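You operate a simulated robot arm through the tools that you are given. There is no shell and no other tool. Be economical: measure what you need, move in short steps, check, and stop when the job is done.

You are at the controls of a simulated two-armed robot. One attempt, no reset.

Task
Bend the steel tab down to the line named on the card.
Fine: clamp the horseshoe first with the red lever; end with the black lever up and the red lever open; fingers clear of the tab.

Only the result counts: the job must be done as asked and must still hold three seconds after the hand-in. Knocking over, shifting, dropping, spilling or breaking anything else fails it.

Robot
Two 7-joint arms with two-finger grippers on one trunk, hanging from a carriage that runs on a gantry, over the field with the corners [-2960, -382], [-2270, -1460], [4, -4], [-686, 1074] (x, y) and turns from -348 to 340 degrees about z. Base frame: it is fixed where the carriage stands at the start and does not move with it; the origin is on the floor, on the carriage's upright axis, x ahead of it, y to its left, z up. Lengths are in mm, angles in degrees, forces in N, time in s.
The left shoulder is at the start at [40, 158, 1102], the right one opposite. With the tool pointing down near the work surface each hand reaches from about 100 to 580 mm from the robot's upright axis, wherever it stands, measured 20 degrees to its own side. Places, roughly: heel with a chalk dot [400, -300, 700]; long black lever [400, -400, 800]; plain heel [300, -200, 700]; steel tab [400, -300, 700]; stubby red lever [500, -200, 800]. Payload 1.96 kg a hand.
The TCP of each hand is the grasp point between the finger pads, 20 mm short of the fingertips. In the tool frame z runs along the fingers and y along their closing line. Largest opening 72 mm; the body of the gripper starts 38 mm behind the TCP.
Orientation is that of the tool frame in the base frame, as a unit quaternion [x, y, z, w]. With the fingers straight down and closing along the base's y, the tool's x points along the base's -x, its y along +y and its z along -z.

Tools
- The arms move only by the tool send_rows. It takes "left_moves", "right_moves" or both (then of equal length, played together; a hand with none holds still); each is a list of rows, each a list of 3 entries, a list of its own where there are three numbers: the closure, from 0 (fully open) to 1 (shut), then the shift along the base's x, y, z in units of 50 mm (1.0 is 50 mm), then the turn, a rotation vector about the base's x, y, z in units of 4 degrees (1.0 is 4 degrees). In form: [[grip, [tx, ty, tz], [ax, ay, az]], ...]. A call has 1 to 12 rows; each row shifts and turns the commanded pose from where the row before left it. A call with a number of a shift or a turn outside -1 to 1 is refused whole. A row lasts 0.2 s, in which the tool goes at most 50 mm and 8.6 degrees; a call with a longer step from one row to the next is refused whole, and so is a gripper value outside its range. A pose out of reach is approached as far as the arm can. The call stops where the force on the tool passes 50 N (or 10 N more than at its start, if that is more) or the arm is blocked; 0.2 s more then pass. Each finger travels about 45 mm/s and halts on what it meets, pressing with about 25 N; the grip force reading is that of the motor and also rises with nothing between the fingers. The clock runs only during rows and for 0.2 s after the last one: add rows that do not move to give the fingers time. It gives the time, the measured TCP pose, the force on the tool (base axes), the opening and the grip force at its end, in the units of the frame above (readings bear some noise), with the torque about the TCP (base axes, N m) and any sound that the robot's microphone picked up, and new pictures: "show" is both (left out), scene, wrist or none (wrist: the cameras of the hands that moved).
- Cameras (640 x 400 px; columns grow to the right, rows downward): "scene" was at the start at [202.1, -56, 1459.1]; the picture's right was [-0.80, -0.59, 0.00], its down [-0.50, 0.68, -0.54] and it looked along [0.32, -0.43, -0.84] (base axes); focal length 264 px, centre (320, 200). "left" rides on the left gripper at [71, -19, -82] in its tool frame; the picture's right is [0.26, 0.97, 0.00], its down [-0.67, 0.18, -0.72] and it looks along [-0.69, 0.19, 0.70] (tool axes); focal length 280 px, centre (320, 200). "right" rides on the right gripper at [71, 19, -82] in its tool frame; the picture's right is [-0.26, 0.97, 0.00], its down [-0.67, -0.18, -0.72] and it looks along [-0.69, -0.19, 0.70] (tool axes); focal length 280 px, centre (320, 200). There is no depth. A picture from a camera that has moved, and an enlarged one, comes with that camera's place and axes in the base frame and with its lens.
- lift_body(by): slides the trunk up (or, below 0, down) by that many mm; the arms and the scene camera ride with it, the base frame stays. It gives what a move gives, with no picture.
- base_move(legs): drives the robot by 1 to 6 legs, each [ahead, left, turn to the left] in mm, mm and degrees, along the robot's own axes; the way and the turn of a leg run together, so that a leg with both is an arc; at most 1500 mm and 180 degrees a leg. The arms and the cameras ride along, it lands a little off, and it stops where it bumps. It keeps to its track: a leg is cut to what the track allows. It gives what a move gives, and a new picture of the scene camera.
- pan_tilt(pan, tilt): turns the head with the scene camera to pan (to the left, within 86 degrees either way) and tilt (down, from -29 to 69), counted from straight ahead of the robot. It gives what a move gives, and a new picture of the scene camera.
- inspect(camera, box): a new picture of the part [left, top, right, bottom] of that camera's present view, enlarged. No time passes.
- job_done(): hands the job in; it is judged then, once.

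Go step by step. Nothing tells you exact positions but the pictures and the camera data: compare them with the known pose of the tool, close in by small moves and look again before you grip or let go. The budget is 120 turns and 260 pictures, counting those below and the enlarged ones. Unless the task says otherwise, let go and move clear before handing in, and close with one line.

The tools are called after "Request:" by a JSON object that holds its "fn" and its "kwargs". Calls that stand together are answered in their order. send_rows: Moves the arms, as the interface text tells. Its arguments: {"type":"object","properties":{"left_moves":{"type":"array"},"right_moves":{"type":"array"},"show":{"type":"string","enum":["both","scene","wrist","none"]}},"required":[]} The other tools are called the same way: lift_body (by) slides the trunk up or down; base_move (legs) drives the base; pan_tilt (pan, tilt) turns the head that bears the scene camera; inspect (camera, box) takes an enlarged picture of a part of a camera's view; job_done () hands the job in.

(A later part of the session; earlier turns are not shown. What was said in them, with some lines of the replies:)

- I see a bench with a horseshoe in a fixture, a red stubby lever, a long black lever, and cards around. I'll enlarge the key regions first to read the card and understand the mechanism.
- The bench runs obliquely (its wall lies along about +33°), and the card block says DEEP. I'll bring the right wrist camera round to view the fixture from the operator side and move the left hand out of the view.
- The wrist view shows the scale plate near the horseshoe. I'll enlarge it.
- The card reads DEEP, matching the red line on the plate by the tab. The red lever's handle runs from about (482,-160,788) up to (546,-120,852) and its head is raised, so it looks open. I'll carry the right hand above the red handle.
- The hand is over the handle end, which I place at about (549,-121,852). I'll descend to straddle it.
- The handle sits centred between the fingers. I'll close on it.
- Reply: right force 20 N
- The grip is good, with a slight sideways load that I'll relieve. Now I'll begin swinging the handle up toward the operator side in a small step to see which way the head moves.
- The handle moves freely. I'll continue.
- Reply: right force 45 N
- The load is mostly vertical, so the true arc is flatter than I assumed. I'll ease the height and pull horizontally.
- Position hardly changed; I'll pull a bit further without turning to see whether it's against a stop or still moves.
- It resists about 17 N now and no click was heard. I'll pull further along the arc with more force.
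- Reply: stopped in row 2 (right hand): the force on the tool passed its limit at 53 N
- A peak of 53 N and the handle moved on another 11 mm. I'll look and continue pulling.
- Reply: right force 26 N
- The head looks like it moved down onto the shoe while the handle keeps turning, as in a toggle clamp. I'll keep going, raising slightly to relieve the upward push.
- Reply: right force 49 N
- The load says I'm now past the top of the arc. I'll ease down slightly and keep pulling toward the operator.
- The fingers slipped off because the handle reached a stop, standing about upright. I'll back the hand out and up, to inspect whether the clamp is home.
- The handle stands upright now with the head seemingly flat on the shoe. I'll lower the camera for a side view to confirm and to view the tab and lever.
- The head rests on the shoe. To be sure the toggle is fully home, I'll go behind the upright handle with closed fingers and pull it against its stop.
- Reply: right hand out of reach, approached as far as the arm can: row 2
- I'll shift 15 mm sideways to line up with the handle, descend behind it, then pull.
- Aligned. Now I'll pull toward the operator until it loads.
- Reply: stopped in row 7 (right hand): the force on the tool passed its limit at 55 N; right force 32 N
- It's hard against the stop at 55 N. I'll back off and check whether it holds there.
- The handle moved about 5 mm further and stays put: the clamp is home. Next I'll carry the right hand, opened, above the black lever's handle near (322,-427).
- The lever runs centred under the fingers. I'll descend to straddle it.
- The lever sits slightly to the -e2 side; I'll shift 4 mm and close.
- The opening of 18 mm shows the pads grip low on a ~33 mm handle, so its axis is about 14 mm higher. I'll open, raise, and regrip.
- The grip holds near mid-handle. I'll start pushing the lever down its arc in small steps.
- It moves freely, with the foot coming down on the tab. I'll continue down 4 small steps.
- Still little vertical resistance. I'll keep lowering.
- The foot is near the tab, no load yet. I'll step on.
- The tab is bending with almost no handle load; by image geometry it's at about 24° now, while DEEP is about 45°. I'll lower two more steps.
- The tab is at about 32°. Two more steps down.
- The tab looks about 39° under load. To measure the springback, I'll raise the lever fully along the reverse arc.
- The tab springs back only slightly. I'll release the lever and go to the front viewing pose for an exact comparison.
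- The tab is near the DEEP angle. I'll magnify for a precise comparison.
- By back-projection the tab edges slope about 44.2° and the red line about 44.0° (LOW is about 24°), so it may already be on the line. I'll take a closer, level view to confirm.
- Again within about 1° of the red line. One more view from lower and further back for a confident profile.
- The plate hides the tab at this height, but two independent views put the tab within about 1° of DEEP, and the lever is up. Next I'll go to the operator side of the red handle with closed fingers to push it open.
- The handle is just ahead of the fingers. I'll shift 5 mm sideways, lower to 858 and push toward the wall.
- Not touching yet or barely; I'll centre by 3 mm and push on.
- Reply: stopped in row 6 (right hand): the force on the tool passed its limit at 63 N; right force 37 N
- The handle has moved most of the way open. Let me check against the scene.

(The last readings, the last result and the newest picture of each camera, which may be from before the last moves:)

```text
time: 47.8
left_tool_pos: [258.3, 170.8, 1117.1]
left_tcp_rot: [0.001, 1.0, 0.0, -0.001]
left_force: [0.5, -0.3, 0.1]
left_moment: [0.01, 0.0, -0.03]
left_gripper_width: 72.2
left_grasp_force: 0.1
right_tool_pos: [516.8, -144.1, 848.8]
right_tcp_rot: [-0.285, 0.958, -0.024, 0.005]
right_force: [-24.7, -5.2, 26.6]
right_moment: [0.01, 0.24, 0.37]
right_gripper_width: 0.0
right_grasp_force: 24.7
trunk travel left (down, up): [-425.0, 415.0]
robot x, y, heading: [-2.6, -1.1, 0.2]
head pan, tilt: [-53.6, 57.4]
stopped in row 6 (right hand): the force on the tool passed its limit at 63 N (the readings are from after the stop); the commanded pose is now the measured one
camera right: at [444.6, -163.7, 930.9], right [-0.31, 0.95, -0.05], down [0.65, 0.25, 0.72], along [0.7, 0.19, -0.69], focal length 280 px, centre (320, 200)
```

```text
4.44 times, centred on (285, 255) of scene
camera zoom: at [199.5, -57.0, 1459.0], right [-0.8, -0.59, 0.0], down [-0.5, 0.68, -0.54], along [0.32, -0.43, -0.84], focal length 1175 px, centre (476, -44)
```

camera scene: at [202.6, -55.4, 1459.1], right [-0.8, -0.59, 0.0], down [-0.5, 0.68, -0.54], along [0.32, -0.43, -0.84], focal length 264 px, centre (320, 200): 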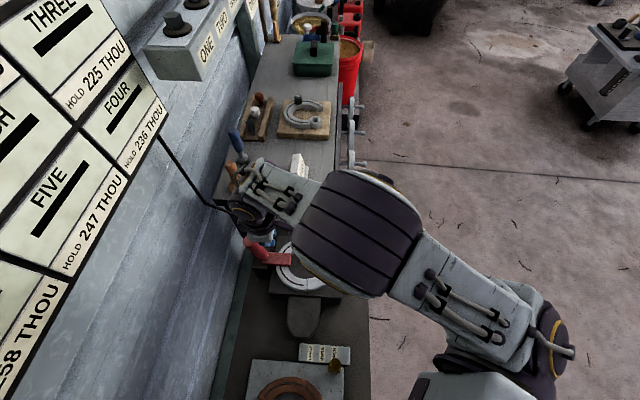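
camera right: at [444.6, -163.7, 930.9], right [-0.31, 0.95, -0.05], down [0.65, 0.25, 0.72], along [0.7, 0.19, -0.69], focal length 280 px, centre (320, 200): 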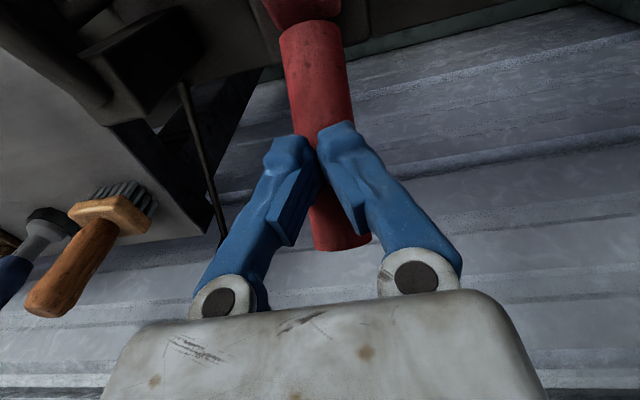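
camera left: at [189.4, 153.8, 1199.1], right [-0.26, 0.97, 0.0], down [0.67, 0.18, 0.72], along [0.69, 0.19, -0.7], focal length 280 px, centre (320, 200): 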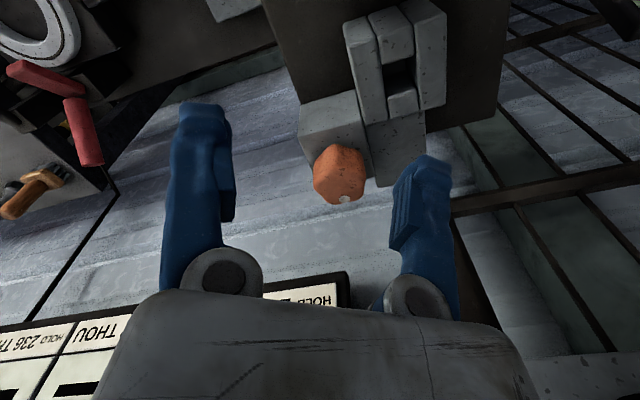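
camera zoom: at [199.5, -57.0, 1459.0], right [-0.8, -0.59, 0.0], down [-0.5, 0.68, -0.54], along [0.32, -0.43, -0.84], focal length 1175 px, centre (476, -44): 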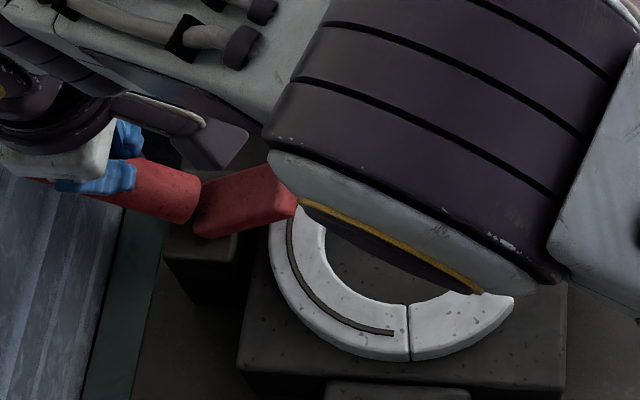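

The head and handle are essentially back at their initial open places. I'll back the hand away, up, and to the side to check everything.

Request:
{"fn": "send_rows", "kwargs": {"right_moves": [[1, [-0.2, -0.128, 0.3], [0, 0, 0]], [1, [-0.2, -0.128, 0.8], [0, 0, 0]], [1, [0, 0, 0.95], [0, 0, 0]], [0.5, [-0.6, -0.5, 0.3], [0, 0, 0]], [0, [-0.7, -0.65, 0], [0, 0, 0]], [0, [-0.7, -0.65, 0], [0, 0, 0]], [0, [-0.7, -0.65, 0], [0, 0, 0]], [0, [-0.7, -0.65, 0], [0, 0, 0]], [0, [-0.7, -0.65, 0], [0, 0, 1]], [0, [-0.7, -0.65, 0], [0, 0, 1]], [0, [-0.7, -0.65, 0], [0, 0, 0]], [0, [-0.7, -0.65, 0], [0, 0, 0]]], "show": "scene"}}

Request:
{"fn": "inspect", "kwargs": {"camera": "scene", "box": [200, 180, 400, 305]}}

Request:
{"fn": "inspect", "kwargs": {"camera": "right", "box": [240, 100, 400, 200]}}

```text
time: 50.4
left_tool_pos: [260.7, 172.4, 1116.4]
left_tcp_rot: [-0.001, 1.0, 0.0, 0.0]
left_force: [-0.1, -0.7, 0.0]
left_moment: [0.05, 0.0, 0.01]
left_gripper_width: 72.1
left_grasp_force: 0.0
right_tool_pos: [187.9, -441.1, 968.0]
right_tcp_rot: [-0.35, 0.936, -0.022, 0.011]
right_force: [0.1, 0.5, -0.3]
right_moment: [0.02, 0.0, 0.0]
right_gripper_width: 71.7
right_grasp_force: 0.0
trunk travel left (down, up): [-425.0, 415.0]
robot x, y, heading: [-0.5, 2.3, -0.0]
head pan, tilt: [-53.6, 57.4]
camera scene: at [201.8, -56.0, 1459.1], right [-0.8, -0.59, 0.0], down [-0.5, 0.68, -0.54], along [0.32, -0.43, -0.84], focal length 264 px, centre (320, 200)
```

scene: 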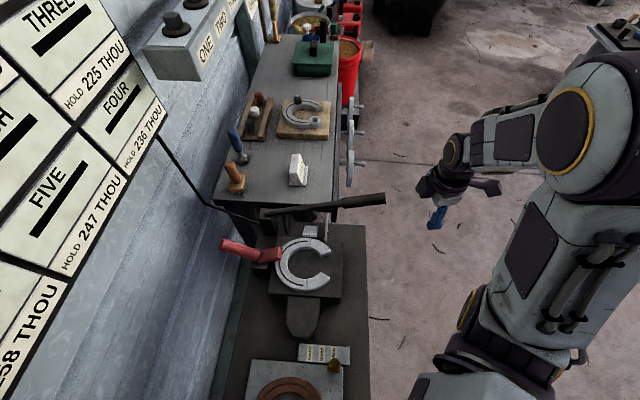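

```text
3.20 times, centred on (300, 242) of scene
camera zoom: at [201.8, -56.0, 1459.1], right [-0.8, -0.59, 0.0], down [-0.5, 0.68, -0.54], along [0.32, -0.43, -0.84], focal length 846 px, centre (384, 64)
```

zoom: 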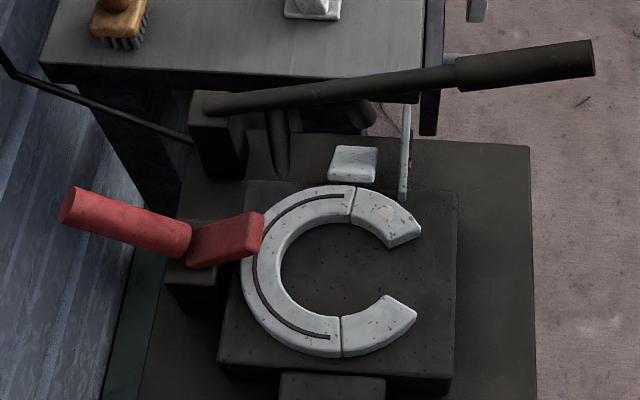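

```text
4.00 times, centred on (320, 150) of right
camera zoom: at [119.9, -470.5, 1048.9], right [-0.44, 0.9, -0.05], down [0.6, 0.33, 0.73], along [0.67, 0.29, -0.69], focal length 1122 px, centre (320, 400)
```

zoom: 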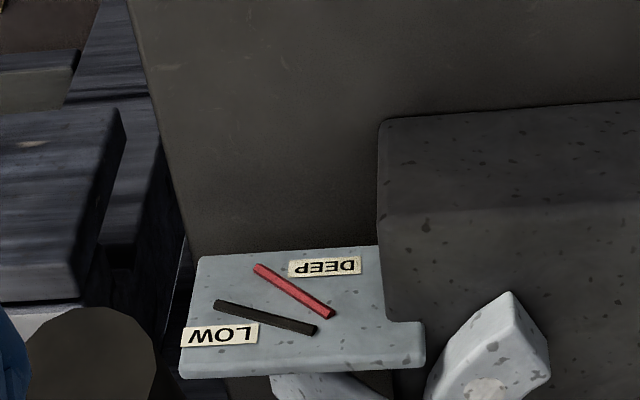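

Both levers match their initial open/up pictures and the shoe hasn't moved. I'd like one more careful tab-versus-line measurement, from a higher view where the tab isn't hidden.

Request:
{"fn": "send_rows", "kwargs": {"right_moves": [[0, [0.4, 0.4, 0.3], [0, 0, 0]], [0, [0.4, 0.4, 0.3], [0, 0, 0]], [0, [0.2, 0.2, 0], [0, 0, 0]], [0, [0, 0, 0], [0, 0, 0]]], "show": "wrist"}}

```text
time: 51.4
left_tool_pos: [261.6, 172.7, 1118.6]
left_tcp_rot: [0.0, 1.0, 0.0, 0.0]
left_force: [0.7, -0.9, -0.3]
left_moment: [-0.04, 0.02, 0.01]
left_gripper_width: 72.1
left_grasp_force: 0.0
right_tool_pos: [239.1, -391.4, 998.3]
right_tcp_rot: [-0.351, 0.936, -0.023, 0.01]
right_force: [-0.1, 0.6, -0.9]
right_moment: [0.03, -0.03, -0.01]
right_gripper_width: 72.1
right_grasp_force: 0.0
trunk travel left (down, up): [-425.0, 415.0]
robot x, y, heading: [1.2, -0.1, 0.1]
head pan, tilt: [-53.6, 57.4]
camera right: at [171.9, -419.3, 1078.5], right [-0.44, 0.9, -0.05], down [0.6, 0.33, 0.73], along [0.67, 0.29, -0.69], focal length 280 px, centre (320, 200)
```

right: 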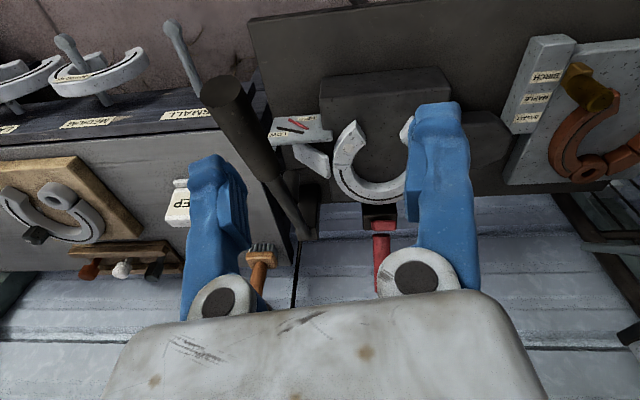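

Request:
{"fn": "inspect", "kwargs": {"camera": "right", "box": [265, 105, 345, 185]}}

Request:
{"fn": "inspect", "kwargs": {"camera": "right", "box": [284, 138, 340, 184]}}

Request:
{"fn": "inspect", "kwargs": {"camera": "right", "box": [265, 105, 321, 151]}}

```text
5.00 times, centred on (305, 145) of right
camera zoom: at [171.9, -419.3, 1078.5], right [-0.44, 0.9, -0.05], down [0.6, 0.33, 0.73], along [0.67, 0.29, -0.69], focal length 1402 px, centre (395, 475)
```

zoom: 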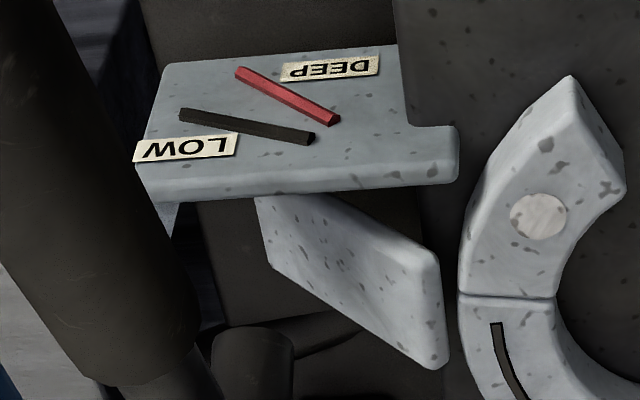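

```text
8.70 times, centred on (312, 161) of right
camera zoom: at [171.9, -419.3, 1078.5], right [-0.44, 0.9, -0.05], down [0.6, 0.33, 0.73], along [0.67, 0.29, -0.69], focal length 2438 px, centre (390, 539)
```

zoom: 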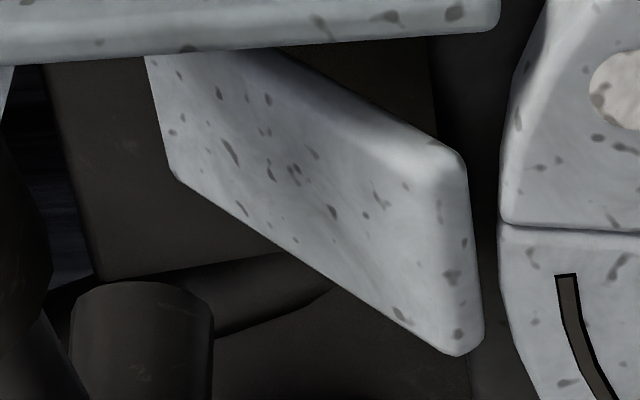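

```text
8.70 times, centred on (293, 128) of right
camera zoom: at [171.9, -419.3, 1078.5], right [-0.44, 0.9, -0.05], down [0.6, 0.33, 0.73], along [0.67, 0.29, -0.69], focal length 2438 px, centre (555, 826)
```

zoom: 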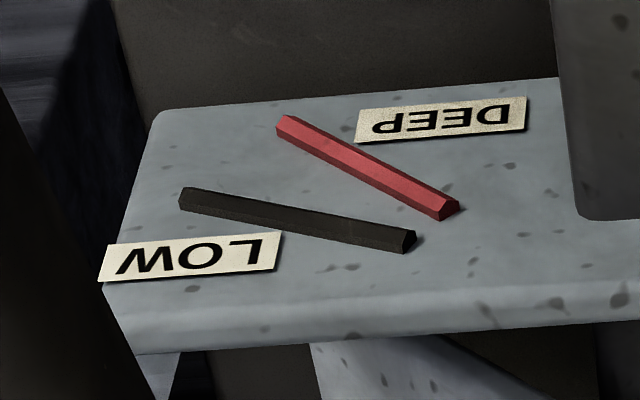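

The fresh measurement gives the tab at 44.3–45.4° against 45.0° for the red DEEP line. The red lever is open, the black lever is up, the shoe is in place and the fingers are clear, so I'm handing in.

Request:
{"fn": "job_done", "kwargs": {}}

```text
The job is handed in.
```

I bent the tab to the DEEP line and handed the job in. The last pictures put the tab at 44–45° and the line at 45°. I clamped the horseshoe with the red lever before bending. At hand-in the red lever was open, the black lever was up and the fingers were clear of the tab.
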